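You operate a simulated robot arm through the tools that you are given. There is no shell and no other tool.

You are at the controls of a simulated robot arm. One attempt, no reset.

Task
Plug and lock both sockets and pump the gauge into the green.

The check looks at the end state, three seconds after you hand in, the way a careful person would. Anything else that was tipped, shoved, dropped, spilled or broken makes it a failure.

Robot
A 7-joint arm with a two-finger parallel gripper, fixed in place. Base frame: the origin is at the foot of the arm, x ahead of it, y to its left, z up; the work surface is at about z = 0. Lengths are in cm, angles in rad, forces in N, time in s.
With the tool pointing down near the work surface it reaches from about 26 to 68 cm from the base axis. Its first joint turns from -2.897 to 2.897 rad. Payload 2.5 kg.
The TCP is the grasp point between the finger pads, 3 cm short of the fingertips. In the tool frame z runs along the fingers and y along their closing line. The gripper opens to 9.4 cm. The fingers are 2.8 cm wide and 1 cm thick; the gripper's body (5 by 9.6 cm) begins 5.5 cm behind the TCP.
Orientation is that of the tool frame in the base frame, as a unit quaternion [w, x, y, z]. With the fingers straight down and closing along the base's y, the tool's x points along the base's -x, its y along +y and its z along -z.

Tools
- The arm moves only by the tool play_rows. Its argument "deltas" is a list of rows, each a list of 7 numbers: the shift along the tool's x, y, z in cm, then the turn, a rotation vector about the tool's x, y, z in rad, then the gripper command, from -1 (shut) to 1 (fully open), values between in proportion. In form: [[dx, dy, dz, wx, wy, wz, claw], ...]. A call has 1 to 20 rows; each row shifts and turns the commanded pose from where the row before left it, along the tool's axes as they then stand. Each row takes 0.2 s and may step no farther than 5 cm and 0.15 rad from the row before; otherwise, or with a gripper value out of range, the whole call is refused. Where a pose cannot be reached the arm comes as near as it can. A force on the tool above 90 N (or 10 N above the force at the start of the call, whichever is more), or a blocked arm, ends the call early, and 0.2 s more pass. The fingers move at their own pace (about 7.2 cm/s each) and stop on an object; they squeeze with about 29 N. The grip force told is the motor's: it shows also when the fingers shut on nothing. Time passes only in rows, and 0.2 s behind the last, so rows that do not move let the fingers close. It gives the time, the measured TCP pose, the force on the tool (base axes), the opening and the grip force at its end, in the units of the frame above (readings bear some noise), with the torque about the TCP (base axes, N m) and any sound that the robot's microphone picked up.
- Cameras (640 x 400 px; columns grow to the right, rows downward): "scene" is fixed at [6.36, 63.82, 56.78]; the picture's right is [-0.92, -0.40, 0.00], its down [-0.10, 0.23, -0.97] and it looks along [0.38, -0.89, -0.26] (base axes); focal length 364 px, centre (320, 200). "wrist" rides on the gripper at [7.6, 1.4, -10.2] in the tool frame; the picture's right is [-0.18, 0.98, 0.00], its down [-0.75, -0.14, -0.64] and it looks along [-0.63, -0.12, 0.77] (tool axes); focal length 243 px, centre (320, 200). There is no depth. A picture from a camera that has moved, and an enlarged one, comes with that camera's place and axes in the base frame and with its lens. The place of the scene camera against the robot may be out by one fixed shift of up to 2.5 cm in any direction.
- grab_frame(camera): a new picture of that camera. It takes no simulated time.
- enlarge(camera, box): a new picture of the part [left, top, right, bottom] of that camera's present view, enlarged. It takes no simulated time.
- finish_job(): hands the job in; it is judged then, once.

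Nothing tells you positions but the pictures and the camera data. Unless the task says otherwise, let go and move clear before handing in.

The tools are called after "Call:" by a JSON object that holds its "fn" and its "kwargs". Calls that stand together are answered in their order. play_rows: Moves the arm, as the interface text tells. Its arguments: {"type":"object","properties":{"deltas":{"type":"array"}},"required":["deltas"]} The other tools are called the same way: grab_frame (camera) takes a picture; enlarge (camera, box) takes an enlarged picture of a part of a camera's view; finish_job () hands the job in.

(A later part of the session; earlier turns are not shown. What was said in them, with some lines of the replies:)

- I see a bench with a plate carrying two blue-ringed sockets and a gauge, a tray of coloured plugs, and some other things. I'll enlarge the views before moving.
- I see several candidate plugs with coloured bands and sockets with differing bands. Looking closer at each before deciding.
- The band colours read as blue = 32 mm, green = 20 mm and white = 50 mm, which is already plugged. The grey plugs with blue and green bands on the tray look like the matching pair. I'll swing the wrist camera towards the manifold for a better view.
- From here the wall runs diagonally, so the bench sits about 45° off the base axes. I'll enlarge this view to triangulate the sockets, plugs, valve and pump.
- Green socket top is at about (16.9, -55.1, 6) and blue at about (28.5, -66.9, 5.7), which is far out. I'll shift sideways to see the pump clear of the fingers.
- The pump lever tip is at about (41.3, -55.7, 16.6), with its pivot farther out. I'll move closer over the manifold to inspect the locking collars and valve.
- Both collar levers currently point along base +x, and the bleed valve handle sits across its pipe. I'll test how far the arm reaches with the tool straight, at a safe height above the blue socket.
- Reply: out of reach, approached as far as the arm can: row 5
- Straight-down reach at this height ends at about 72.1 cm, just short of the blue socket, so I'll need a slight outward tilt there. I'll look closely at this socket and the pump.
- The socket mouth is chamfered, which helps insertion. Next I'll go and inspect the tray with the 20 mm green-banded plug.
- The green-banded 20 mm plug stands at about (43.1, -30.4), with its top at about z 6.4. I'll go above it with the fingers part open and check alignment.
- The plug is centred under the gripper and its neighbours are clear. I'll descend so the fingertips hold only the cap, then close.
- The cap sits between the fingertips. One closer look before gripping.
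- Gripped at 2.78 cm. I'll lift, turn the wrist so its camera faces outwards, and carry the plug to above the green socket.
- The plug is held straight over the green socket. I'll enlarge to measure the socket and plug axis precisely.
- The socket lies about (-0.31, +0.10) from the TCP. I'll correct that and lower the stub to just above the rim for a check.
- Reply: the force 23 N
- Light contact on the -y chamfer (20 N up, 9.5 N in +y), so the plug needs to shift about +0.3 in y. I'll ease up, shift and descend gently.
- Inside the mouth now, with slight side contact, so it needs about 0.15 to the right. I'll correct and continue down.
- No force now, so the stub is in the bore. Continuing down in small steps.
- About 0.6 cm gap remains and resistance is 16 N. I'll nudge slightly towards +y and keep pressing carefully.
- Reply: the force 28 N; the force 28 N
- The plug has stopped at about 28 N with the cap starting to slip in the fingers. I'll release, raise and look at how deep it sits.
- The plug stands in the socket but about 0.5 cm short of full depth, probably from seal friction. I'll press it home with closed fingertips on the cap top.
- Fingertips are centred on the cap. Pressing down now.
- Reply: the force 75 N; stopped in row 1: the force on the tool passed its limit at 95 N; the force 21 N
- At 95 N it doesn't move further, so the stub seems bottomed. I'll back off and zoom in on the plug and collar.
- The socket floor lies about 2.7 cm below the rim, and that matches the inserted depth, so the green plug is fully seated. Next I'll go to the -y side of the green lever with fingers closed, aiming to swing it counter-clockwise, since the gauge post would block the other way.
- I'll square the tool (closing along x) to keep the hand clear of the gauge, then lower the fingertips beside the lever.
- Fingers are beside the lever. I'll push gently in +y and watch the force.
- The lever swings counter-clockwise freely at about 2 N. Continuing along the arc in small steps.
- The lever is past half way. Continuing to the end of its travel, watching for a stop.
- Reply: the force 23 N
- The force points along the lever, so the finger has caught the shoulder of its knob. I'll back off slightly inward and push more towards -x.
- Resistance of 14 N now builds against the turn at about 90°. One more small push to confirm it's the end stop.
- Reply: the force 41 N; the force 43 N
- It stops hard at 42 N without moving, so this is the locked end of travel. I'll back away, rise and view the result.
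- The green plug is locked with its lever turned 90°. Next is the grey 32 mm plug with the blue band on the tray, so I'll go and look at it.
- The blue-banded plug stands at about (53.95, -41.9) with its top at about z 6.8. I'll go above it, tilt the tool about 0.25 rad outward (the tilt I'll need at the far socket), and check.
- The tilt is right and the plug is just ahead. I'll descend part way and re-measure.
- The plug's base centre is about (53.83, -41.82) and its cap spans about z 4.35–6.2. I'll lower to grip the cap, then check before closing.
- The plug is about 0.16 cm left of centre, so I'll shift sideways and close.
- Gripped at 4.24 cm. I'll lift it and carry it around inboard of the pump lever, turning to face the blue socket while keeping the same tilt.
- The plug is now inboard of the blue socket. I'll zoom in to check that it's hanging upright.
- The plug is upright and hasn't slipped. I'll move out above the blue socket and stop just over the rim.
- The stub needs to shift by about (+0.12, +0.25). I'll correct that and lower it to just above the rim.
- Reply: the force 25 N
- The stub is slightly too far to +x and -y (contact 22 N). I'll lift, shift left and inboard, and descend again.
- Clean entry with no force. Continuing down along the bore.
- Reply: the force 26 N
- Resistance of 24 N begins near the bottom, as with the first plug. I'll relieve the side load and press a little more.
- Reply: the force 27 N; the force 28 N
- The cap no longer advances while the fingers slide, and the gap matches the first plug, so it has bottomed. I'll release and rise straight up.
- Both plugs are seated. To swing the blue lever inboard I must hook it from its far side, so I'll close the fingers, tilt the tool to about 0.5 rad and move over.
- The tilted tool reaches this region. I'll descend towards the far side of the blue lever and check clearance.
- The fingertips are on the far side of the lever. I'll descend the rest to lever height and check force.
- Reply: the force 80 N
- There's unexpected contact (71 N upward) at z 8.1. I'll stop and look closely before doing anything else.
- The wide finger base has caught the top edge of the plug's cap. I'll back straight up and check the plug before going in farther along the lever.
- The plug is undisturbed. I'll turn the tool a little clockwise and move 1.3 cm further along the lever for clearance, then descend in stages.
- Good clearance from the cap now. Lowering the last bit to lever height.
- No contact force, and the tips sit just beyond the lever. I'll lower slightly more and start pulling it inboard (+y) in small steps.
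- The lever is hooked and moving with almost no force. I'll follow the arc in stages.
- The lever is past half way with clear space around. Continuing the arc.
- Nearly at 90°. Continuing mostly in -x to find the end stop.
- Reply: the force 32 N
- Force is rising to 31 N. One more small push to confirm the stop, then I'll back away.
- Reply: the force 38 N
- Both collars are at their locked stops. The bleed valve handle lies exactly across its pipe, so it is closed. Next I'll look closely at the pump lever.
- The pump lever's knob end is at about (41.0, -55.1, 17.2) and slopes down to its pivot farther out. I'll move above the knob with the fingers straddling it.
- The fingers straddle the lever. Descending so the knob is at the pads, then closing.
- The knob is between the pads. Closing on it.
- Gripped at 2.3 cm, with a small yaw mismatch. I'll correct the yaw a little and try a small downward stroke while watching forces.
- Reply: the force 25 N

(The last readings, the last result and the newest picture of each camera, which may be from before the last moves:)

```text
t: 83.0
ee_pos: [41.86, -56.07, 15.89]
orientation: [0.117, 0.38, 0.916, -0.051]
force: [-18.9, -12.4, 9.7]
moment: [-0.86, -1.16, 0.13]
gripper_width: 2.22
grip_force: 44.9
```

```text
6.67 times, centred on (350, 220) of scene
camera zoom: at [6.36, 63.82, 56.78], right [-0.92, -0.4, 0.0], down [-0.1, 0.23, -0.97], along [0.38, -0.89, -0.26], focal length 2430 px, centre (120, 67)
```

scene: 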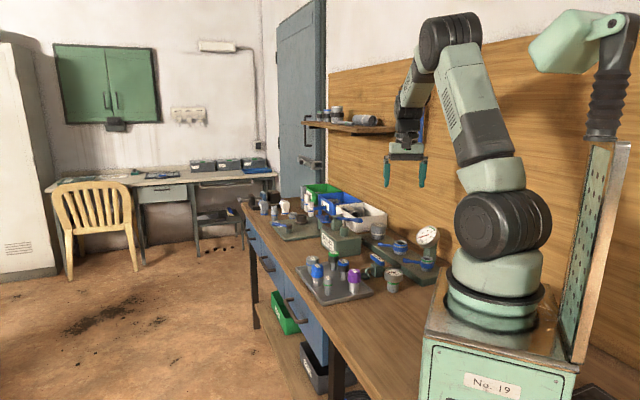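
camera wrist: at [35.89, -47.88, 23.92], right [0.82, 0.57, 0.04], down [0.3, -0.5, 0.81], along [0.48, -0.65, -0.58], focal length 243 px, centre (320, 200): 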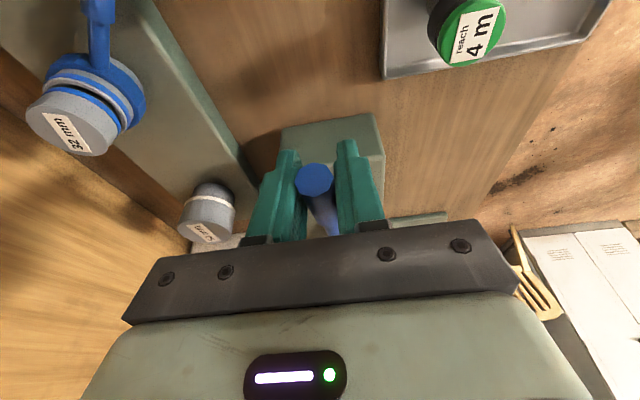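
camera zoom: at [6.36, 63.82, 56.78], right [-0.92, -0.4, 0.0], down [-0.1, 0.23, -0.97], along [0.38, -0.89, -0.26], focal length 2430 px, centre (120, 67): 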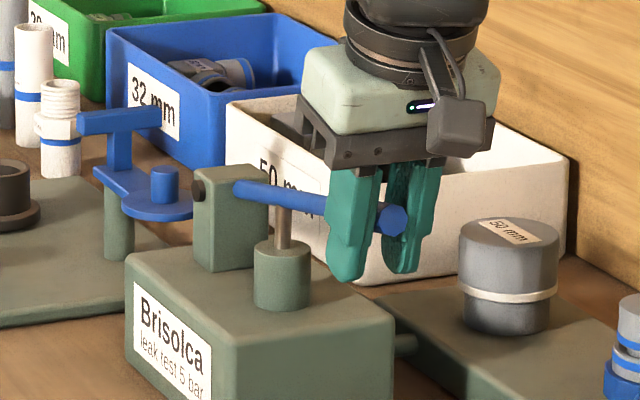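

The lever goes down at about 10 N, but with sideways load. I'll relieve that by shifting 0.2 cm across and continue down.

Call:
{"fn": "play_rows", "kwargs": {"deltas": [[0, -0.2, 0, 0, 0, 0, -1], [0.16, 0, 0.35, 0, -0.02, 0, -1], [0.16, 0, 0.35, 0, -0.02, 0, -1], [0.15, 0, 0.35, 0, -0.02, 0, -1], [0, 0, 0, 0, 0, 0, -1]]}}

Call:
{"fn": "play_rows", "kwargs": {"deltas": [[0.14, 0, 0.36, 0, -0.02, 0, -1], [0.14, 0, 0.36, 0, -0.02, 0, -1], [0.13, 0, 0.36, 0, -0.02, 0, -1], [0, 0, 0, 0, 0, 0, -1]]}}

Call:
{"fn": "enlarge", "kwargs": {"camera": "scene", "box": [310, 190, 450, 290]}}

```text
t: 84.2
ee_pos: [41.84, -55.92, 14.72]
orientation: [0.144, 0.377, 0.913, -0.061]
force: [2.3, -31.5, -7.2]
moment: [1.05, 0.8, 0.08]
gripper_width: 2.2
grip_force: 45.2
```

```text
t: 85.2
ee_pos: [41.68, -55.78, 13.7]
orientation: [0.171, 0.375, 0.908, -0.073]
force: [-9.2, -15.5, 3.0]
moment: [-0.04, -0.2, 0.04]
gripper_width: 2.18
grip_force: 45.0
```

```text
4.00 times, centred on (380, 240) of scene
camera zoom: at [6.36, 63.82, 56.78], right [-0.92, -0.4, 0.0], down [-0.1, 0.23, -0.97], along [0.38, -0.89, -0.26], focal length 1458 px, centre (80, 40)
```

zoom: 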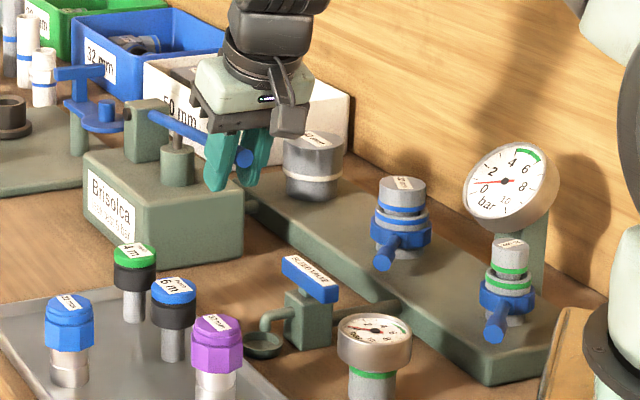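

The lever is following. I'll check the gauge reading.

Call:
{"fn": "enlarge", "kwargs": {"camera": "scene", "box": [408, 220, 448, 250]}}

Call:
{"fn": "enlarge", "kwargs": {"camera": "scene", "box": [315, 195, 379, 245]}}

```text
13.33 times, centred on (428, 235) of scene
camera zoom: at [6.36, 63.82, 56.78], right [-0.92, -0.4, 0.0], down [-0.1, 0.23, -0.97], along [0.38, -0.89, -0.26], focal length 4860 px, centre (-1120, -267)
```

zoom: 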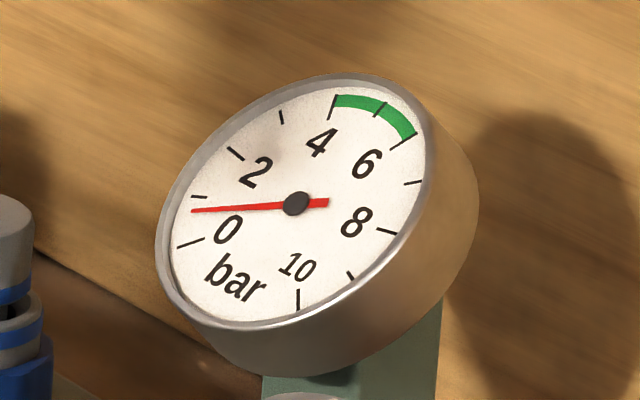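

```text
8.00 times, centred on (347, 220) of scene
camera zoom: at [6.36, 63.82, 56.78], right [-0.92, -0.4, 0.0], down [-0.1, 0.23, -0.97], along [0.38, -0.89, -0.26], focal length 2916 px, centre (104, 40)
```

zoom: 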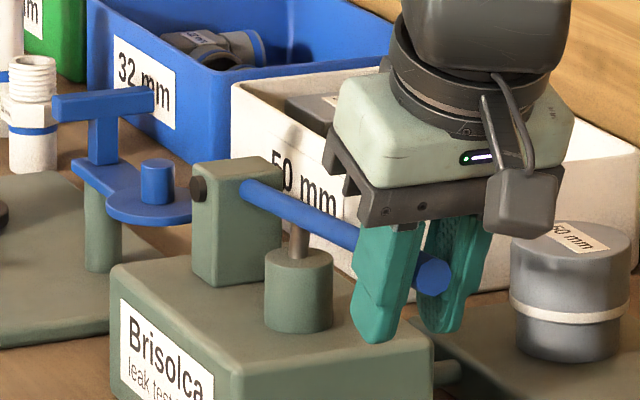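

The gauge rose to about 0.7 bar, so the pump works and it's holding. The green band spans 4 to 6 bar. I'll continue this down-stroke.

Call:
{"fn": "play_rows", "kwargs": {"deltas": [[0.12, -0.05, 0.37, 0, -0.02, 0, -1], [0.11, 0, 0.37, 0, -0.02, 0, -1], [0.1, 0, 0.37, 0, -0.02, 0, -1], [0, 0, 0, 0, 0, 0, -1]]}}

Call:
{"fn": "play_rows", "kwargs": {"deltas": [[0.1, 0, 0.37, 0, -0.02, 0, -1], [0.09, 0, 0.37, 0, -0.02, 0, -1], [0.08, 0, 0.37, 0, -0.02, 0, -1], [0, 0, 0, 0, 0, 0, -1]]}}

Call:
{"fn": "enlarge", "kwargs": {"camera": "scene", "box": [408, 220, 448, 250]}}

Call:
{"fn": "enlarge", "kwargs": {"camera": "scene", "box": [315, 195, 379, 245]}}

```text
t: 86.2
ee_pos: [41.73, -55.81, 12.41]
orientation: [0.196, 0.374, 0.903, -0.083]
force: [-26.3, 13.2, 9.2]
moment: [-0.82, -0.89, -0.11]
gripper_width: 2.21
grip_force: 45.1
```

```text
t: 87.2
ee_pos: [41.73, -55.89, 11.13]
orientation: [0.222, 0.371, 0.897, -0.092]
force: [-28.8, 21.5, 1.6]
moment: [0.15, -0.02, -0.19]
gripper_width: 2.22
grip_force: 45.2
```

```text
13.33 times, centred on (428, 235) of scene
camera zoom: at [6.36, 63.82, 56.78], right [-0.92, -0.4, 0.0], down [-0.1, 0.23, -0.97], along [0.38, -0.89, -0.26], focal length 4860 px, centre (-1120, -267)
```

zoom: 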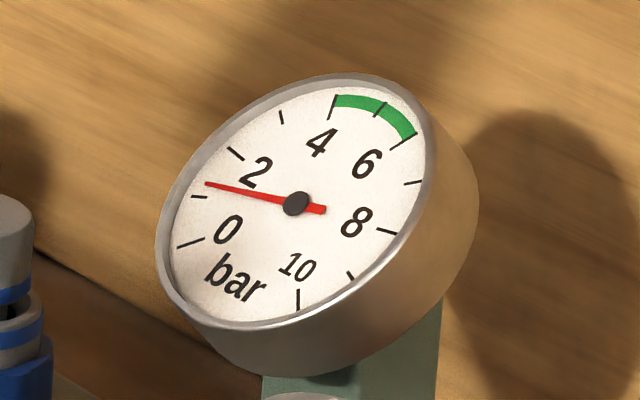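

```text
8.00 times, centred on (347, 220) of scene
camera zoom: at [6.36, 63.82, 56.78], right [-0.92, -0.4, 0.0], down [-0.1, 0.23, -0.97], along [0.38, -0.89, -0.26], focal length 2916 px, centre (104, 40)
```

zoom: 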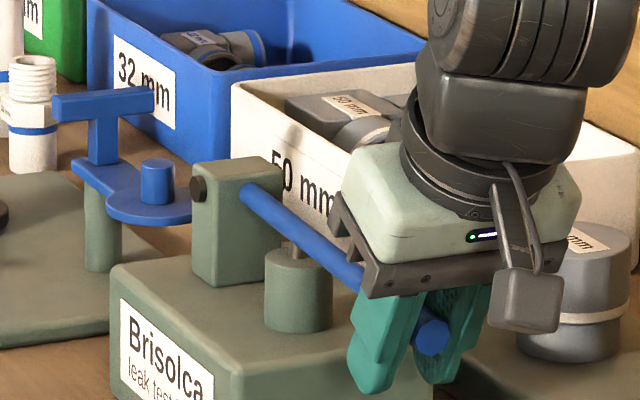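

The gauge is at about 1.4 bar after most of a stroke. I'll go a bit further down to find the stroke end, relieving the pull along the lever.

Call:
{"fn": "play_rows", "kwargs": {"deltas": [[0.2, 0, 0.3, 0, -0.02, 0, -1], [0.06, 0, 0.37, 0, -0.02, 0, -1], [0, 0, 0, 0, 0, 0, -1]]}}

Call:
{"fn": "play_rows", "kwargs": {"deltas": [[0.05, 0, 0.37, 0, -0.02, 0, -1], [0, 0, 0, 0, 0, 0, -1]]}}

Call:
{"fn": "enlarge", "kwargs": {"camera": "scene", "box": [408, 220, 448, 250]}}

Call:
{"fn": "enlarge", "kwargs": {"camera": "scene", "box": [315, 200, 379, 250]}}

```text
t: 88.0
ee_pos: [42.01, -56.05, 10.69]
orientation: [0.243, 0.369, 0.892, -0.101]
force: [-27.9, 28.5, 17.6]
moment: [-0.04, -0.11, -0.2]
gripper_width: 2.21
grip_force: 45.1
```

```text
t: 88.6
ee_pos: [42.11, -56.33, 10.55]
orientation: [0.253, 0.367, 0.889, -0.106]
force: [-20.4, 26.9, 27.1]
moment: [0.09, 0.02, -0.18]
gripper_width: 2.19
grip_force: 45.0
```

```text
13.33 times, centred on (428, 235) of scene
camera zoom: at [6.36, 63.82, 56.78], right [-0.92, -0.4, 0.0], down [-0.1, 0.23, -0.97], along [0.38, -0.89, -0.26], focal length 4860 px, centre (-1120, -267)
```

zoom: 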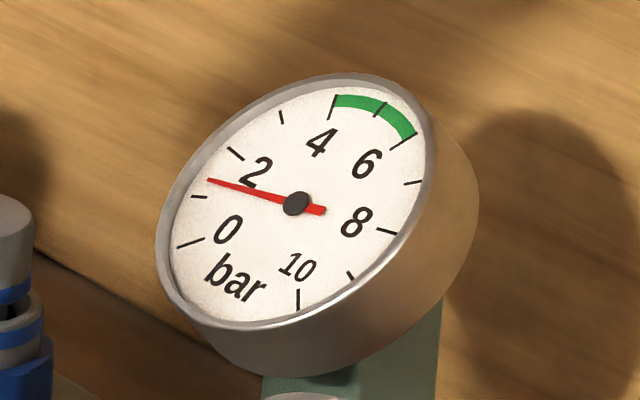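

```text
8.00 times, centred on (347, 225) of scene
camera zoom: at [6.36, 63.82, 56.78], right [-0.92, -0.4, 0.0], down [-0.1, 0.23, -0.97], along [0.38, -0.89, -0.26], focal length 2916 px, centre (104, 0)
```

zoom: 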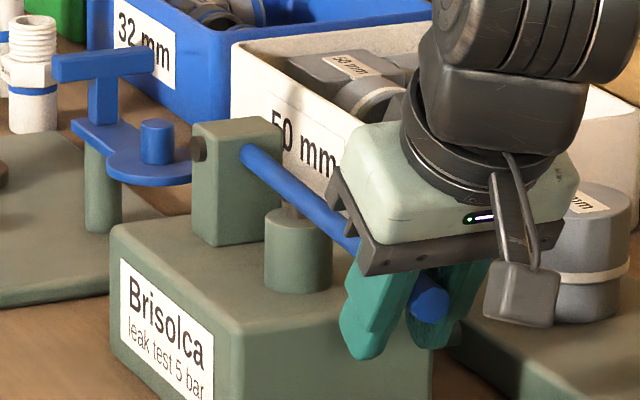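

The stroke ends at z ≈ 10.6 with the gauge at about 1.5 bar. Now the up-stroke along the same arc.

Call:
{"fn": "play_rows", "kwargs": {"deltas": [[-0.05, 0, -0.37, 0, 0.02, 0, -1], [-0.26, 0, -0.67, 0, 0.04, 0, -1], [-0.135, 0, -0.555, 0, 0.03, 0, -1], [-0.135, 0, -0.555, 0, 0.03, 0, -1], [-0.165, 0, -0.555, 0, 0.03, 0, -1], [-0.165, 0, -0.555, 0, 0.03, 0, -1], [0, 0, 0, 0, 0, 0, -1]]}}

Call:
{"fn": "play_rows", "kwargs": {"deltas": [[-0.205, 0, -0.54, 0, 0.03, 0, -1], [-0.205, 0, -0.54, 0, 0.03, 0, -1], [-0.235, 0, -0.525, 0, 0.03, 0, -1], [-0.235, 0, -0.525, 0, 0.03, 0, -1], [0, 0, 0, 0, 0, 0, -1]]}}

Call:
{"fn": "enlarge", "kwargs": {"camera": "scene", "box": [408, 220, 448, 250]}}

Call:
{"fn": "enlarge", "kwargs": {"camera": "scene", "box": [315, 195, 379, 245]}}

```text
t: 90.2
ee_pos: [41.82, -56.14, 13.84]
orientation: [0.176, 0.374, 0.907, -0.075]
force: [33.4, -27.4, -2.6]
moment: [0.2, 0.27, -0.1]
gripper_width: 2.22
grip_force: 44.9
```

```text
t: 91.4
ee_pos: [41.85, -55.96, 16.07]
orientation: [0.12, 0.379, 0.916, -0.052]
force: [32.4, -25.7, -7.4]
moment: [0.07, 0.09, 0.0]
gripper_width: 2.22
grip_force: 45.0
```

```text
13.33 times, centred on (428, 235) of scene
camera zoom: at [6.36, 63.82, 56.78], right [-0.92, -0.4, 0.0], down [-0.1, 0.23, -0.97], along [0.38, -0.89, -0.26], focal length 4860 px, centre (-1120, -267)
```

zoom: 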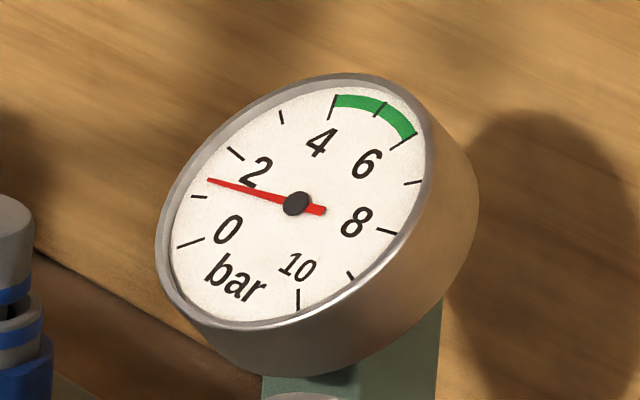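

```text
8.00 times, centred on (347, 220) of scene
camera zoom: at [6.36, 63.82, 56.78], right [-0.92, -0.4, 0.0], down [-0.1, 0.23, -0.97], along [0.38, -0.89, -0.26], focal length 2916 px, centre (104, 40)
```

zoom: 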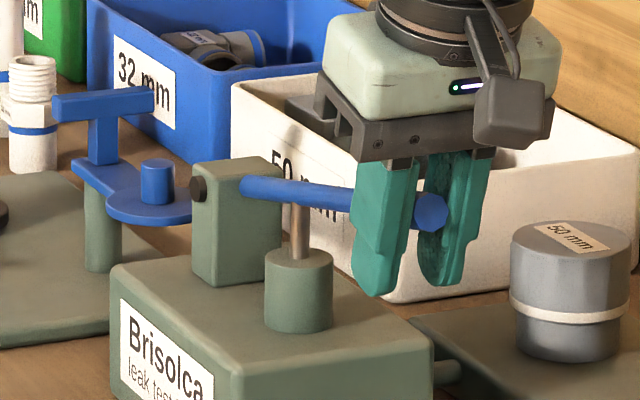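

The pressure holds at 1.5 bar on the up-stroke. I'll use a better-matched arc that turns with the lever for the next strokes, finishing the up-stroke first.

Call:
{"fn": "play_rows", "kwargs": {"deltas": [[-0.24, 0, 0.06, 0, 0, 0, -1], [-0.22, 0, -0.45, 0, 0.02, 0, -1], [0, 0, 0, 0, 0, 0, -1]]}}

Call:
{"fn": "play_rows", "kwargs": {"deltas": [[0.2185, 0, 0.4525, 0, -0.0228, 0, -1], [0.2185, 0, 0.4525, 0, -0.0228, 0, -1], [0.2185, 0, 0.4525, 0, -0.0228, 0, -1], [0.2185, 0, 0.4525, 0, -0.0228, 0, -1], [0, 0, 0, 0, 0, 0, -1]]}}

Call:
{"fn": "enlarge", "kwargs": {"camera": "scene", "box": [408, 220, 448, 250]}}

```text
t: 92.2
ee_pos: [41.85, -56.06, 16.29]
orientation: [0.105, 0.379, 0.918, -0.045]
force: [2.2, 7.0, -1.1]
moment: [-0.75, -0.72, -0.05]
gripper_width: 2.23
grip_force: 45.2
```

```text
t: 93.4
ee_pos: [41.76, -55.82, 14.55]
orientation: [0.15, 0.377, 0.912, -0.064]
force: [8.7, -5.4, -7.7]
moment: [0.99, 1.07, -0.06]
gripper_width: 2.2
grip_force: 45.4
```

```text
13.33 times, centred on (428, 235) of scene
camera zoom: at [6.36, 63.82, 56.78], right [-0.92, -0.4, 0.0], down [-0.1, 0.23, -0.97], along [0.38, -0.89, -0.26], focal length 4860 px, centre (-1120, -267)
```

zoom: 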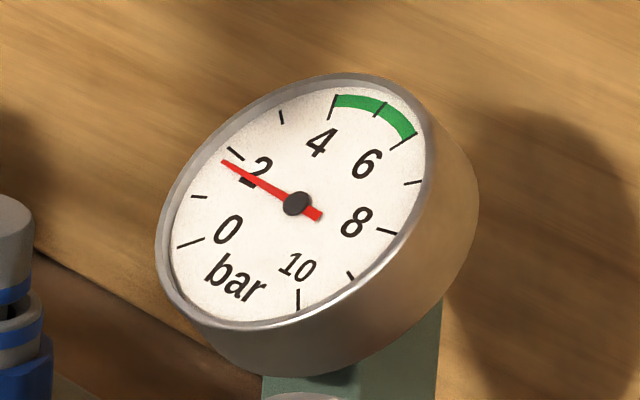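

Forces are low and the gauge is at about 1.9 bar. Continuing to the bottom of this stroke.

Call:
{"fn": "play_rows", "kwargs": {"deltas": [[0.2185, 0, 0.4525, 0, -0.0228, 0, -1], [0.2185, 0, 0.4525, 0, -0.0228, 0, -1], [0.2185, 0, 0.4525, 0, -0.0228, 0, -1], [0.2185, 0, 0.4525, 0, -0.0228, 0, -1], [0.2185, 0, 0.4525, 0, -0.0228, 0, -1], [0.2185, 0, 0.4525, 0, -0.0228, 0, -1], [0.2185, 0, 0.4525, 0, -0.0228, 0, -1], [0, 0, 0, 0, 0, 0, -1]]}}

Call:
{"fn": "enlarge", "kwargs": {"camera": "scene", "box": [408, 220, 448, 250]}}

Call:
{"fn": "enlarge", "kwargs": {"camera": "scene", "box": [315, 200, 379, 250]}}

```text
t: 95.2
ee_pos: [41.69, -55.77, 11.01]
orientation: [0.224, 0.37, 0.897, -0.094]
force: [7.8, 8.1, 11.6]
moment: [-0.99, -0.89, -0.15]
gripper_width: 2.21
grip_force: 45.2
```

```text
13.33 times, centred on (428, 235) of scene
camera zoom: at [6.36, 63.82, 56.78], right [-0.92, -0.4, 0.0], down [-0.1, 0.23, -0.97], along [0.38, -0.89, -0.26], focal length 4860 px, centre (-1120, -267)
```

zoom: 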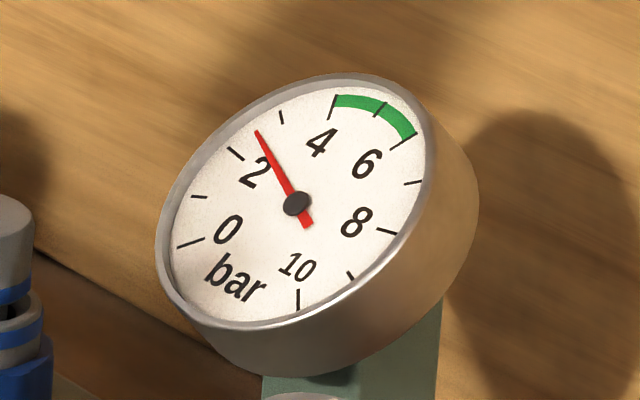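

```text
8.00 times, centred on (347, 225) of scene
camera zoom: at [6.36, 63.82, 56.78], right [-0.92, -0.4, 0.0], down [-0.1, 0.23, -0.97], along [0.38, -0.89, -0.26], focal length 2916 px, centre (104, 0)
```

zoom: 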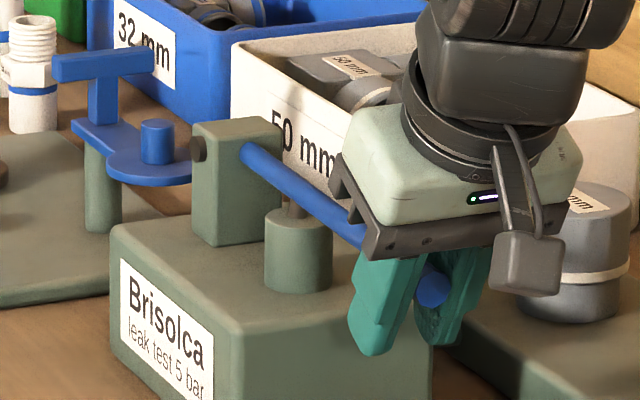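

The gauge is at about 2.5 bar. Second up-stroke, then a third down-stroke.

Call:
{"fn": "play_rows", "kwargs": {"deltas": [[-0.2185, 0, -0.4525, 0, 0.0228, 0, -1], [-0.2185, 0, -0.4525, 0, 0.0228, 0, -1], [-0.2185, 0, -0.4525, 0, 0.0228, 0, -1], [-0.2185, 0, -0.4525, 0, 0.0228, 0, -1], [-0.2185, 0, -0.4525, 0, 0.0228, 0, -1], [-0.2185, 0, -0.4525, 0, 0.0228, 0, -1], [-0.2185, 0, -0.4525, 0, 0.0228, 0, -1], [-0.2185, 0, -0.4525, 0, 0.0228, 0, -1], [-0.2185, 0, -0.4525, 0, 0.0228, 0, -1], [-0.2185, 0, -0.4525, 0, 0.0228, 0, -1], [-0.2185, 0, -0.4525, 0, 0.0228, 0, -1], [0, 0, 0, 0, 0, 0, -1]]}}

Call:
{"fn": "play_rows", "kwargs": {"deltas": [[0.2185, 0, 0.4525, 0, -0.0228, 0, -1], [0.2185, 0, 0.4525, 0, -0.0228, 0, -1], [0.2185, 0, 0.4525, 0, -0.0228, 0, -1], [0.2185, 0, 0.4525, 0, -0.0228, 0, -1], [0.2185, 0, 0.4525, 0, -0.0228, 0, -1], [0.2185, 0, 0.4525, 0, -0.0228, 0, -1], [0.2185, 0, 0.4525, 0, -0.0228, 0, -1], [0.2185, 0, 0.4525, 0, -0.0228, 0, -1], [0.2185, 0, 0.4525, 0, -0.0228, 0, -1], [0.2185, 0, 0.4525, 0, -0.0228, 0, -1], [0.2185, 0, 0.4525, 0, -0.0228, 0, -1], [0, 0, 0, 0, 0, 0, -1]]}}

Call:
{"fn": "enlarge", "kwargs": {"camera": "scene", "box": [408, 220, 448, 250]}}

Call:
{"fn": "enlarge", "kwargs": {"camera": "wrist", "box": [230, 110, 410, 240]}}

```text
t: 97.8
ee_pos: [41.87, -55.99, 16.35]
orientation: [0.107, 0.38, 0.918, -0.045]
force: [7.1, -7.3, -17.0]
moment: [-0.6, -0.64, -0.07]
gripper_width: 2.23
grip_force: 45.1
```

```text
t: 100.4
ee_pos: [41.48, -55.75, 11.23]
orientation: [0.224, 0.371, 0.896, -0.095]
force: [21.7, -7.9, 11.9]
moment: [-0.78, -0.66, -0.19]
gripper_width: 2.25
grip_force: 45.3
```

```text
13.33 times, centred on (428, 235) of scene
camera zoom: at [6.36, 63.82, 56.78], right [-0.92, -0.4, 0.0], down [-0.1, 0.23, -0.97], along [0.38, -0.89, -0.26], focal length 4860 px, centre (-1120, -267)
```

zoom: 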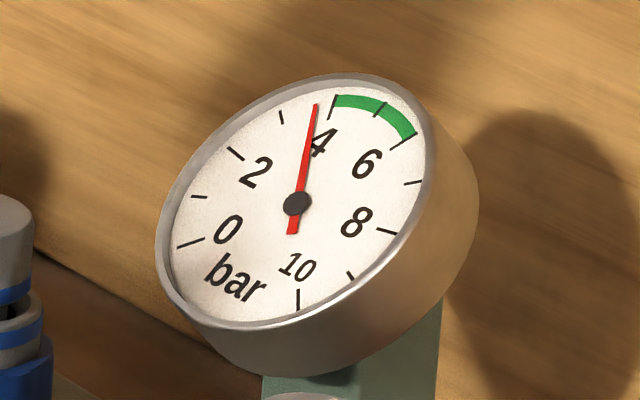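

```text
3.08 times, centred on (320, 175) of wrist
camera zoom: at [34.47, -46.55, 16.55], right [0.81, 0.58, 0.08], down [0.16, -0.35, 0.92], along [0.57, -0.73, -0.38], focal length 746 px, centre (320, 277)
```

zoom: 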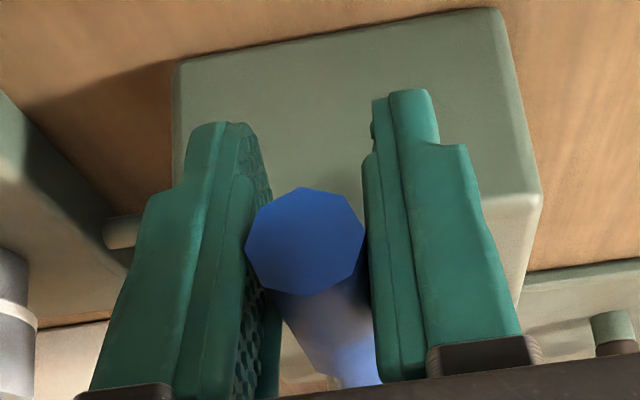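

The gauge is at about 3.7 bar. One more stroke should bring it to about 5, so I'll go up and then down, checking part way.

Call:
{"fn": "play_rows", "kwargs": {"deltas": [[-0.2185, 0, -0.4525, 0, 0.0228, 0, -1], [-0.2185, 0, -0.4525, 0, 0.0228, 0, -1], [-0.2185, 0, -0.4525, 0, 0.0228, 0, -1], [-0.2185, 0, -0.4525, 0, 0.0228, 0, -1], [-0.2185, 0, -0.4525, 0, 0.0228, 0, -1], [-0.2185, 0, -0.4525, 0, 0.0228, 0, -1], [-0.2185, 0, -0.4525, 0, 0.0228, 0, -1], [-0.2185, 0, -0.4525, 0, 0.0228, 0, -1], [-0.2185, 0, -0.4525, 0, 0.0228, 0, -1], [-0.2185, 0, -0.4525, 0, 0.0228, 0, -1], [-0.2185, 0, -0.4525, 0, 0.0228, 0, -1], [0, 0, 0, 0, 0, 0, -1]]}}

Call:
{"fn": "enlarge", "kwargs": {"camera": "scene", "box": [408, 220, 448, 250]}}

Call:
{"fn": "play_rows", "kwargs": {"deltas": [[0.2185, 0, 0.4525, 0, -0.0228, 0, -1], [0.2185, 0, 0.4525, 0, -0.0228, 0, -1], [0.2185, 0, 0.4525, 0, -0.0228, 0, -1], [0.2185, 0, 0.4525, 0, -0.0228, 0, -1], [0.2185, 0, 0.4525, 0, -0.0228, 0, -1], [0.2185, 0, 0.4525, 0, -0.0228, 0, -1], [0.2185, 0, 0.4525, 0, -0.0228, 0, -1], [0.2185, 0, 0.4525, 0, -0.0228, 0, -1], [0, 0, 0, 0, 0, 0, -1]]}}

Call:
{"fn": "enlarge", "kwargs": {"camera": "scene", "box": [408, 220, 448, 250]}}

```text
t: 103.0
ee_pos: [41.83, -56.06, 16.38]
orientation: [0.107, 0.38, 0.918, -0.047]
force: [21.3, -19.7, -14.7]
moment: [0.16, 0.1, 0.03]
gripper_width: 2.22
grip_force: 45.5
```

```text
13.33 times, centred on (428, 235) of scene
camera zoom: at [6.36, 63.82, 56.78], right [-0.92, -0.4, 0.0], down [-0.1, 0.23, -0.97], along [0.38, -0.89, -0.26], focal length 4860 px, centre (-1120, -267)
```

zoom: 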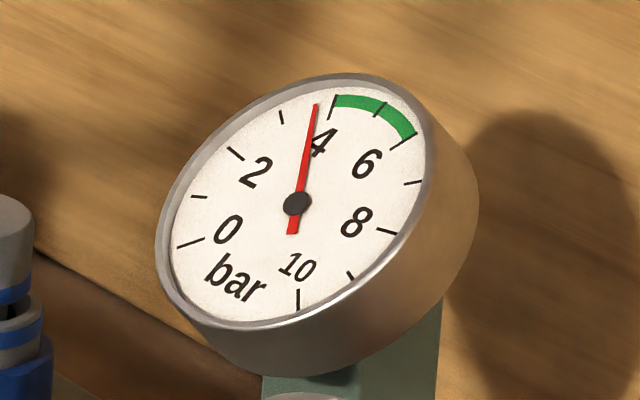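

```text
t: 105.0
ee_pos: [41.63, -55.6, 12.41]
orientation: [0.192, 0.373, 0.904, -0.081]
force: [9.3, -11.2, 8.7]
moment: [-0.68, -0.76, -0.07]
gripper_width: 2.21
grip_force: 45.0
```

```text
13.33 times, centred on (428, 235) of scene
camera zoom: at [6.36, 63.82, 56.78], right [-0.92, -0.4, 0.0], down [-0.1, 0.23, -0.97], along [0.38, -0.89, -0.26], focal length 4860 px, centre (-1120, -267)
```

zoom: 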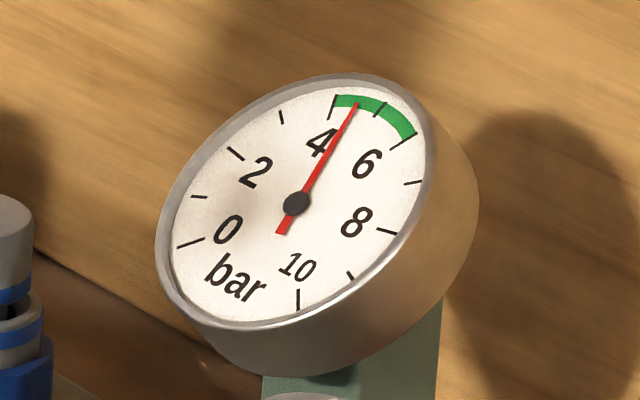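

It's at about 4.5 bar, just inside the green. I'll finish this stroke to bring it near the middle.

Call:
{"fn": "play_rows", "kwargs": {"deltas": [[0.2185, 0, 0.4525, 0, -0.0228, 0, -1], [0.2185, 0, 0.4525, 0, -0.0228, 0, -1], [0.2185, 0, 0.4525, 0, -0.0228, 0, -1], [0, 0, 0, 0, 0, 0, -1]]}}

Call:
{"fn": "enlarge", "kwargs": {"camera": "scene", "box": [408, 220, 448, 250]}}

Call:
{"fn": "enlarge", "kwargs": {"camera": "scene", "box": [370, 215, 450, 275]}}

```text
t: 106.0
ee_pos: [41.64, -55.79, 11.03]
orientation: [0.224, 0.37, 0.897, -0.093]
force: [24.1, -23.6, 2.4]
moment: [0.58, 0.56, -0.09]
gripper_width: 2.2
grip_force: 45.0
```

```text
13.33 times, centred on (428, 235) of scene
camera zoom: at [6.36, 63.82, 56.78], right [-0.92, -0.4, 0.0], down [-0.1, 0.23, -0.97], along [0.38, -0.89, -0.26], focal length 4860 px, centre (-1120, -267)
```

zoom: 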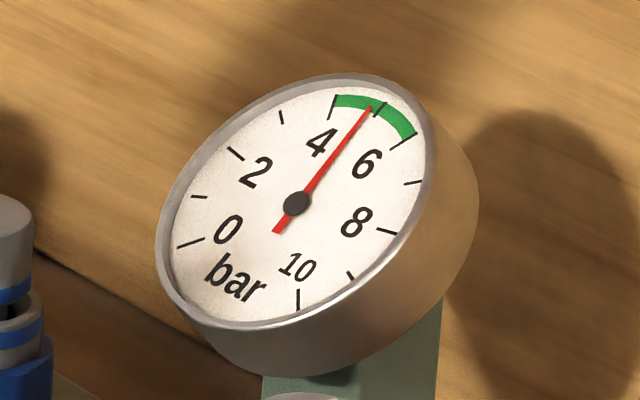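

```text
6.67 times, centred on (410, 245) of scene
camera zoom: at [6.36, 63.82, 56.78], right [-0.92, -0.4, 0.0], down [-0.1, 0.23, -0.97], along [0.38, -0.89, -0.26], focal length 2430 px, centre (-280, -100)
```

zoom: 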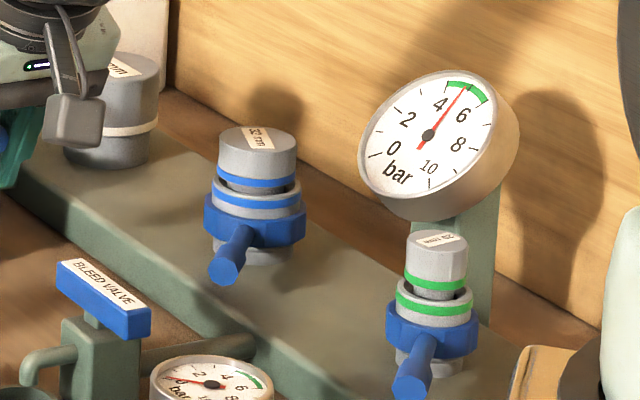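

The gauge is at about 4.85 bar, in the middle of the green, and both plugs are in place. I'll release the lever and back out along the tool axis.

Call:
{"fn": "play_rows", "kwargs": {"deltas": [[0, 0, 0, 0, 0, 0, -0.3], [0, 0, 0, 0, 0, 0, 0], [0, 0, 0, 0, 0, 0, 0], [0, 0, -1.5, 0, 0, 0, 0], [0, 0, -3, 0, 0, 0, 0], [0, 0, -4, 0, 0, 0, 0], [0, 0, -4, 0, 0, 0, 0], [0, 0, 0, 0, 0, 0, 0]]}}

Call:
{"fn": "grab_frame", "kwargs": {"camera": "scene"}}

Call:
{"fn": "enlarge", "kwargs": {"camera": "scene", "box": [408, 220, 448, 250]}}

Call:
{"fn": "grab_frame", "kwargs": {"camera": "wrist"}}

```text
t: 106.5
ee_pos: [40.57, -54.79, 9.93]
orientation: [0.205, 0.372, 0.901, -0.084]
force: [-10.0, 11.9, 5.2]
moment: [-0.71, -0.62, 0.0]
gripper_width: 4.7
grip_force: 0.0
stopped in row 2: the force on the tool passed its limit at 98 N (the readings are from after the stop); the commanded pose is now the measured one
```

```text
taken
```

scene: 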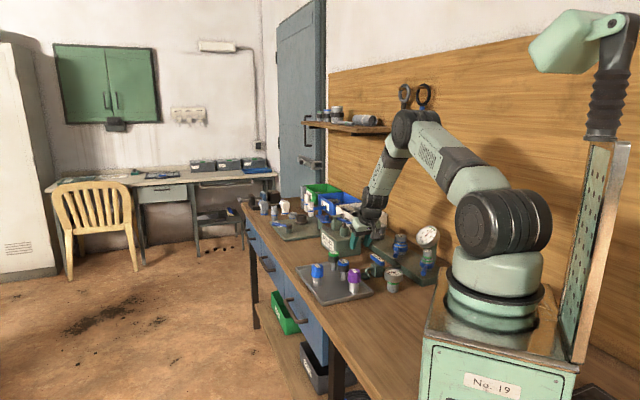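

```text
13.33 times, centred on (428, 235) of scene
camera zoom: at [6.36, 63.82, 56.78], right [-0.92, -0.4, 0.0], down [-0.1, 0.23, -0.97], along [0.38, -0.89, -0.26], focal length 4860 px, centre (-1120, -267)
```

zoom: 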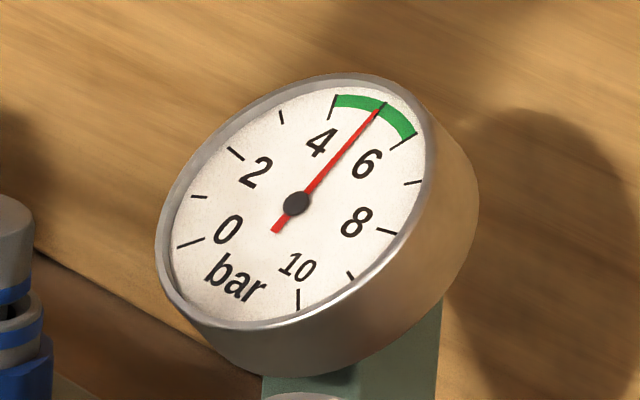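

```text
taken
camera wrist: at [33.56, -45.72, 15.87], right [0.81, 0.58, 0.08], down [0.18, -0.38, 0.9], along [0.56, -0.72, -0.42], focal length 243 px, centre (320, 200)
```

wrist: 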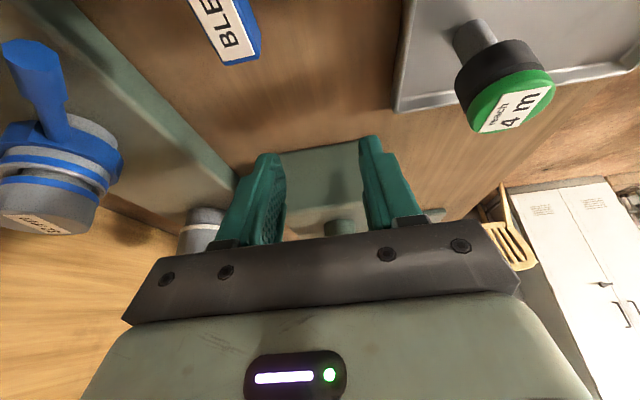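

On release the tool jumped about 1 cm and the force limit tripped briefly. The gauge reads about 5.0 bar. I'll look at the pump closely.

Call:
{"fn": "enlarge", "kwargs": {"camera": "scene", "box": [315, 195, 395, 255]}}

Call:
{"fn": "enlarge", "kwargs": {"camera": "wrist", "box": [220, 110, 440, 240]}}

```text
6.67 times, centred on (355, 225) of scene
camera zoom: at [6.36, 63.82, 56.78], right [-0.92, -0.4, 0.0], down [-0.1, 0.23, -0.97], along [0.38, -0.89, -0.26], focal length 2430 px, centre (87, 33)
```

zoom: 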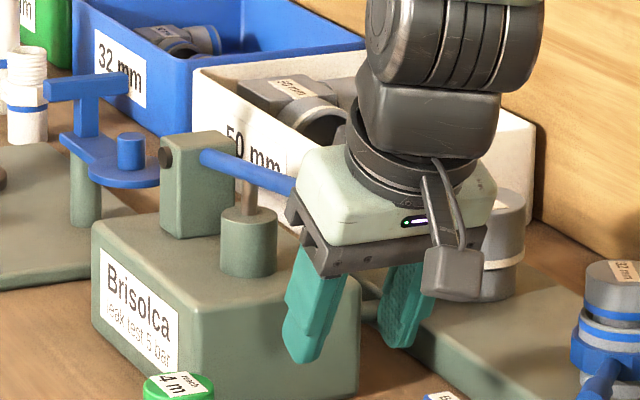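

```text
2.91 times, centred on (330, 175) of wrist
camera zoom: at [33.56, -45.72, 15.87], right [0.81, 0.58, 0.08], down [0.18, -0.38, 0.9], along [0.56, -0.72, -0.42], focal length 706 px, centre (291, 273)
```

zoom: 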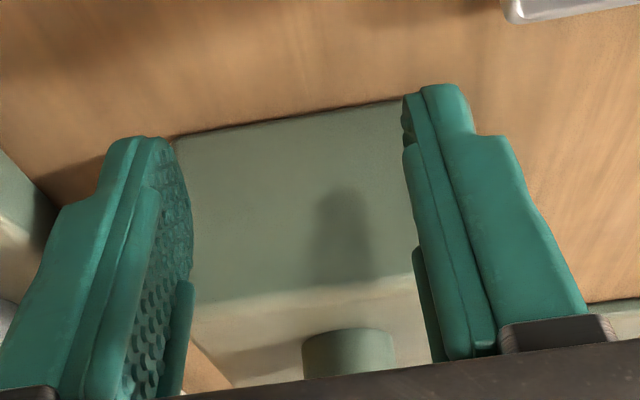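

The lever is spring-loaded: it rose to mid height and now rests against the palm. I'll back out slowly so it can return freely.

Call:
{"fn": "play_rows", "kwargs": {"deltas": [[0, 0, 0, 0, 0, 0, 0.3], [0.3, 0, -0.5, 0, 0, 0, 0.3], [0.3, 0, -0.5, 0, 0, 0, 0.3], [0.3, 0, -0.5, 0, 0, 0, 0.3], [0, 0, 0, 0, 0, 0, 0.3]]}}

Call:
{"fn": "enlarge", "kwargs": {"camera": "scene", "box": [315, 195, 395, 255]}}

Call:
{"fn": "grab_frame", "kwargs": {"camera": "wrist"}}

```text
t: 107.7
ee_pos: [39.57, -53.67, 10.87]
orientation: [0.206, 0.372, 0.901, -0.085]
force: [-0.2, 0.0, 0.1]
moment: [0.01, 0.02, 0.01]
gripper_width: 6.11
grip_force: 0.0
```

```text
6.67 times, centred on (355, 225) of scene
camera zoom: at [6.36, 63.82, 56.78], right [-0.92, -0.4, 0.0], down [-0.1, 0.23, -0.97], along [0.38, -0.89, -0.26], focal length 2430 px, centre (87, 33)
```

zoom: 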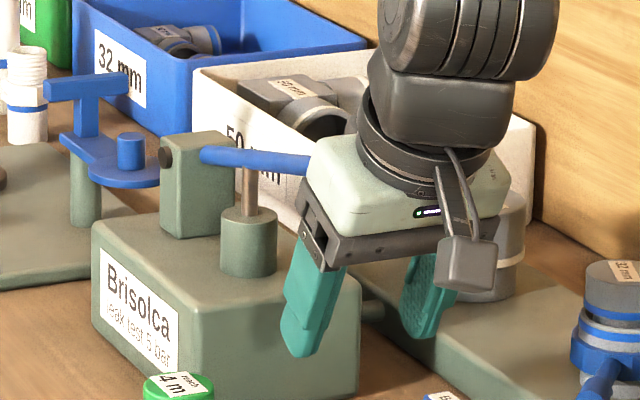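

```text
taken
camera wrist: at [32.64, -44.62, 16.84], right [0.81, 0.58, 0.08], down [0.18, -0.38, 0.91], along [0.56, -0.72, -0.42], focal length 243 px, centre (320, 200)
```

wrist: 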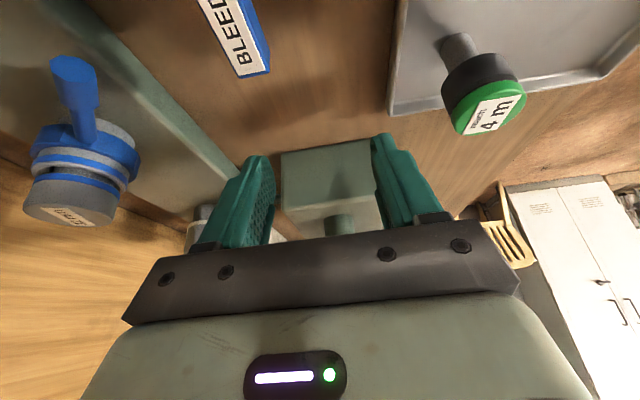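

The lever is back at its rest position and nothing touches the tool. I'll withdraw inboard and up, clear of the valve and lever.

Call:
{"fn": "play_rows", "kwargs": {"deltas": [[2.5, 0, -2.87, 0, 0, 0, 0.3], [2.5, 0, -2.87, 0, 0, 0, 0.3], [-1.5, 0, -3.6, 0, 0, 0, 0.3], [-1.5, 0, -3.6, 0, 0, 0, 0.3], [-1.5, 0, -3.6, 0, 0, 0, 0.3], [0, 0, 0, 0, 0, 0, 0.3], [0, 0, 0, 0, 0, 0, 0.3], [0, 0, 0, 0, 0, 0, 0.3], [0, 0, 0, 0, 0, 0, 0.3], [0, 0, 0, 0, 0, 0, 0.3]]}}

Call:
{"fn": "enlarge", "kwargs": {"camera": "scene", "box": [290, 180, 450, 300]}}

Call:
{"fn": "enlarge", "kwargs": {"camera": "scene", "box": [408, 220, 448, 250]}}

Call:
{"fn": "grab_frame", "kwargs": {"camera": "wrist"}}

```text
t: 109.9
ee_pos: [34.23, -48.39, 25.48]
orientation: [0.206, 0.372, 0.901, -0.085]
force: [-0.1, 0.0, -0.1]
moment: [-0.02, 0.03, 0.0]
gripper_width: 6.1
grip_force: 0.2
```

```text
3.33 times, centred on (370, 240) of scene
camera zoom: at [6.36, 63.82, 56.78], right [-0.92, -0.4, 0.0], down [-0.1, 0.23, -0.97], along [0.38, -0.89, -0.26], focal length 1215 px, centre (153, 67)
```

zoom: 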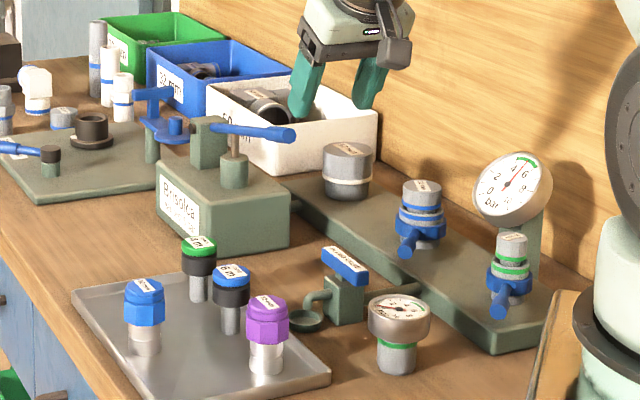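

```text
13.33 times, centred on (428, 235) of scene
camera zoom: at [6.36, 63.82, 56.78], right [-0.92, -0.4, 0.0], down [-0.1, 0.23, -0.97], along [0.38, -0.89, -0.26], focal length 4860 px, centre (-1120, -267)
```

zoom: 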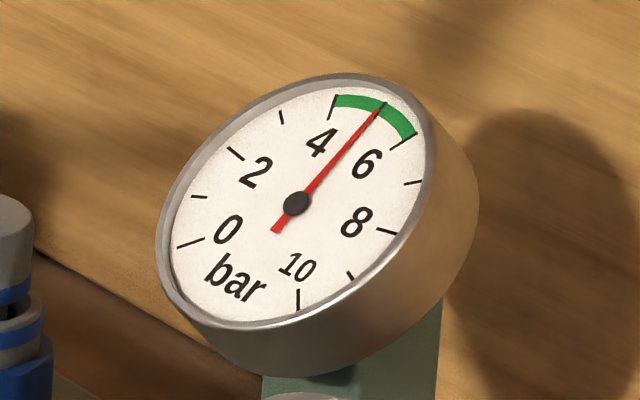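

```text
taken
camera wrist: at [27.22, -39.36, 31.4], right [0.81, 0.58, 0.08], down [0.18, -0.38, 0.91], along [0.56, -0.72, -0.42], focal length 243 px, centre (320, 200)
```

wrist: 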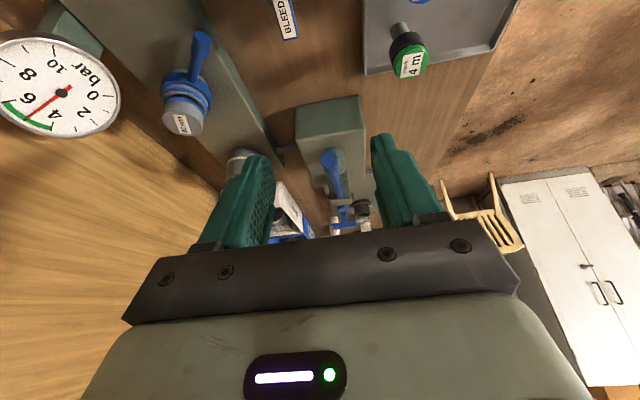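

Everything is in place and the gauge reads about 5.0 bar. I'll move the arm clear and wait a few seconds to confirm the pressure holds.

Call:
{"fn": "play_rows", "kwargs": {"deltas": [[2, 0, -3, 0, 0, 0, 0.3], [2, 0, -3, 0, 0, 0, 0.3], [0, 0, 0, 0, 0, 0, 0.3], [0, 0, 0, 0, 0, 0, 0.3], [0, 0, 0, 0, 0, 0, 0.3], [0, 0, 0, 0, 0, 0, 0.3], [0, 0, 0, 0, 0, 0, 0.3], [0, 0, 0, 0, 0, 0, 0.3], [0, 0, 0, 0, 0, 0, 0.3], [0, 0, 0, 0, 0, 0, 0.3], [0, 0, 0, 0, 0, 0, 0.3], [0, 0, 0, 0, 0, 0, 0.3], [0, 0, 0, 0, 0, 0, 0.3], [0, 0, 0, 0, 0, 0, 0.3], [0, 0, 0, 0, 0, 0, 0.3], [0, 0, 0, 0, 0, 0, 0.3], [0, 0, 0, 0, 0, 0, 0.3], [0, 0, 0, 0, 0, 0, 0.3], [0, 0, 0, 0, 0, 0, 0.3], [0, 0, 0, 0, 0, 0, 0.3]]}}

Call:
{"fn": "enlarge", "kwargs": {"camera": "scene", "box": [408, 220, 448, 250]}}

Call:
{"fn": "enlarge", "kwargs": {"camera": "scene", "box": [370, 225, 450, 285]}}

Call:
{"fn": "grab_frame", "kwargs": {"camera": "scene"}}

```text
t: 114.1
ee_pos: [29.85, -43.9, 29.16]
orientation: [0.207, 0.372, 0.901, -0.084]
force: [0.5, -0.1, 0.6]
moment: [-0.03, -0.01, 0.0]
gripper_width: 6.13
grip_force: 0.1
```

```text
13.33 times, centred on (428, 235) of scene
camera zoom: at [6.36, 63.82, 56.78], right [-0.92, -0.4, 0.0], down [-0.1, 0.23, -0.97], along [0.38, -0.89, -0.26], focal length 4860 px, centre (-1120, -267)
```

zoom: 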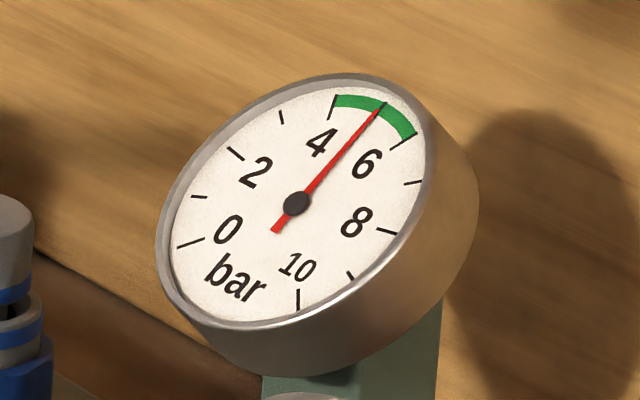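

```text
6.67 times, centred on (410, 255) of scene
camera zoom: at [6.36, 63.82, 56.78], right [-0.92, -0.4, 0.0], down [-0.1, 0.23, -0.97], along [0.38, -0.89, -0.26], focal length 2430 px, centre (-280, -167)
```

zoom: 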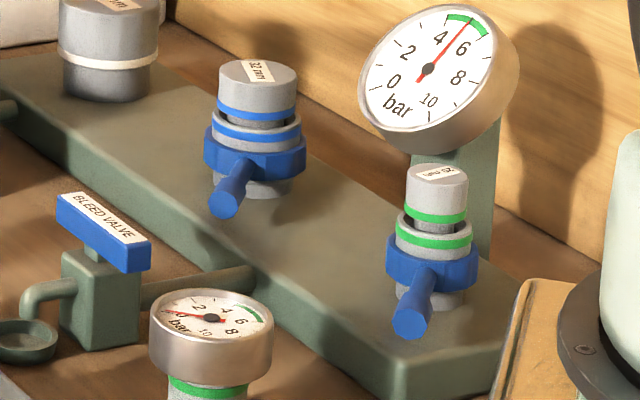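

```text
taken
```

scene: 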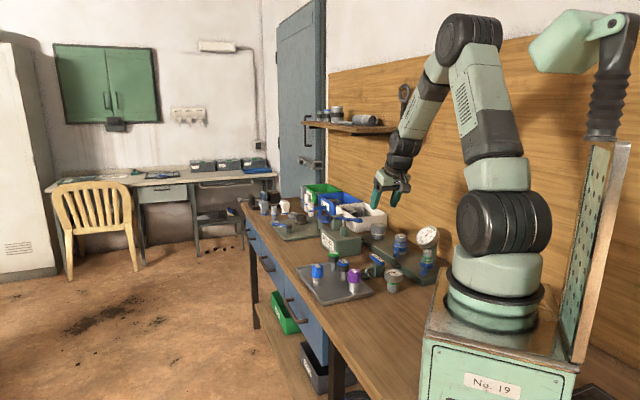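

The gauge has held at about 5 bar for several seconds, both plugs are seated with their collars locked, and nothing else has been disturbed. The gripper is empty and clear, so I'm handing in.

Call:
{"fn": "finish_job", "kwargs": {}}

```text
The job is handed in.
```

Both sockets are plugged and locked, and the bench gauge reads about 5 bar, in the middle of its green 4–6 band. I've handed the job in; the check's verdict hasn't come back.

- **20 mm plug (green band):** it is in the green-banded socket and pressed to the bottom. Its lever is turned about 90° counter-clockwise to a hard stop.
- **32 mm plug (blue band):** it is in the blue-banded socket and bottomed. Its lever is turned to the same hard stop.
- **Plug gap:** both plugs stop with a small gap between cap and rim. I pushed the green one with about 95 N and it went no further, so I took that as its full depth.
- **Pressure:** it took four pump strokes. The reading held steady for about 7 seconds after I let go. I found the bleed valve handle across its pipe (closed) and didn't touch it.

Two contacts happened along the way:

- **Finger on the blue plug:** while I was reaching for the blue lever, a finger pressed on top of the plug with about 70 N. The plug did not move.
- **Pump lever:** when I released it, it sprang back up and hit the gripper, tripping the force limit. It returned to its rest position, and the pump looked undamaged.

In the last pictures nothing else looked tipped or moved, and the gripper is empty and clear of the bench.
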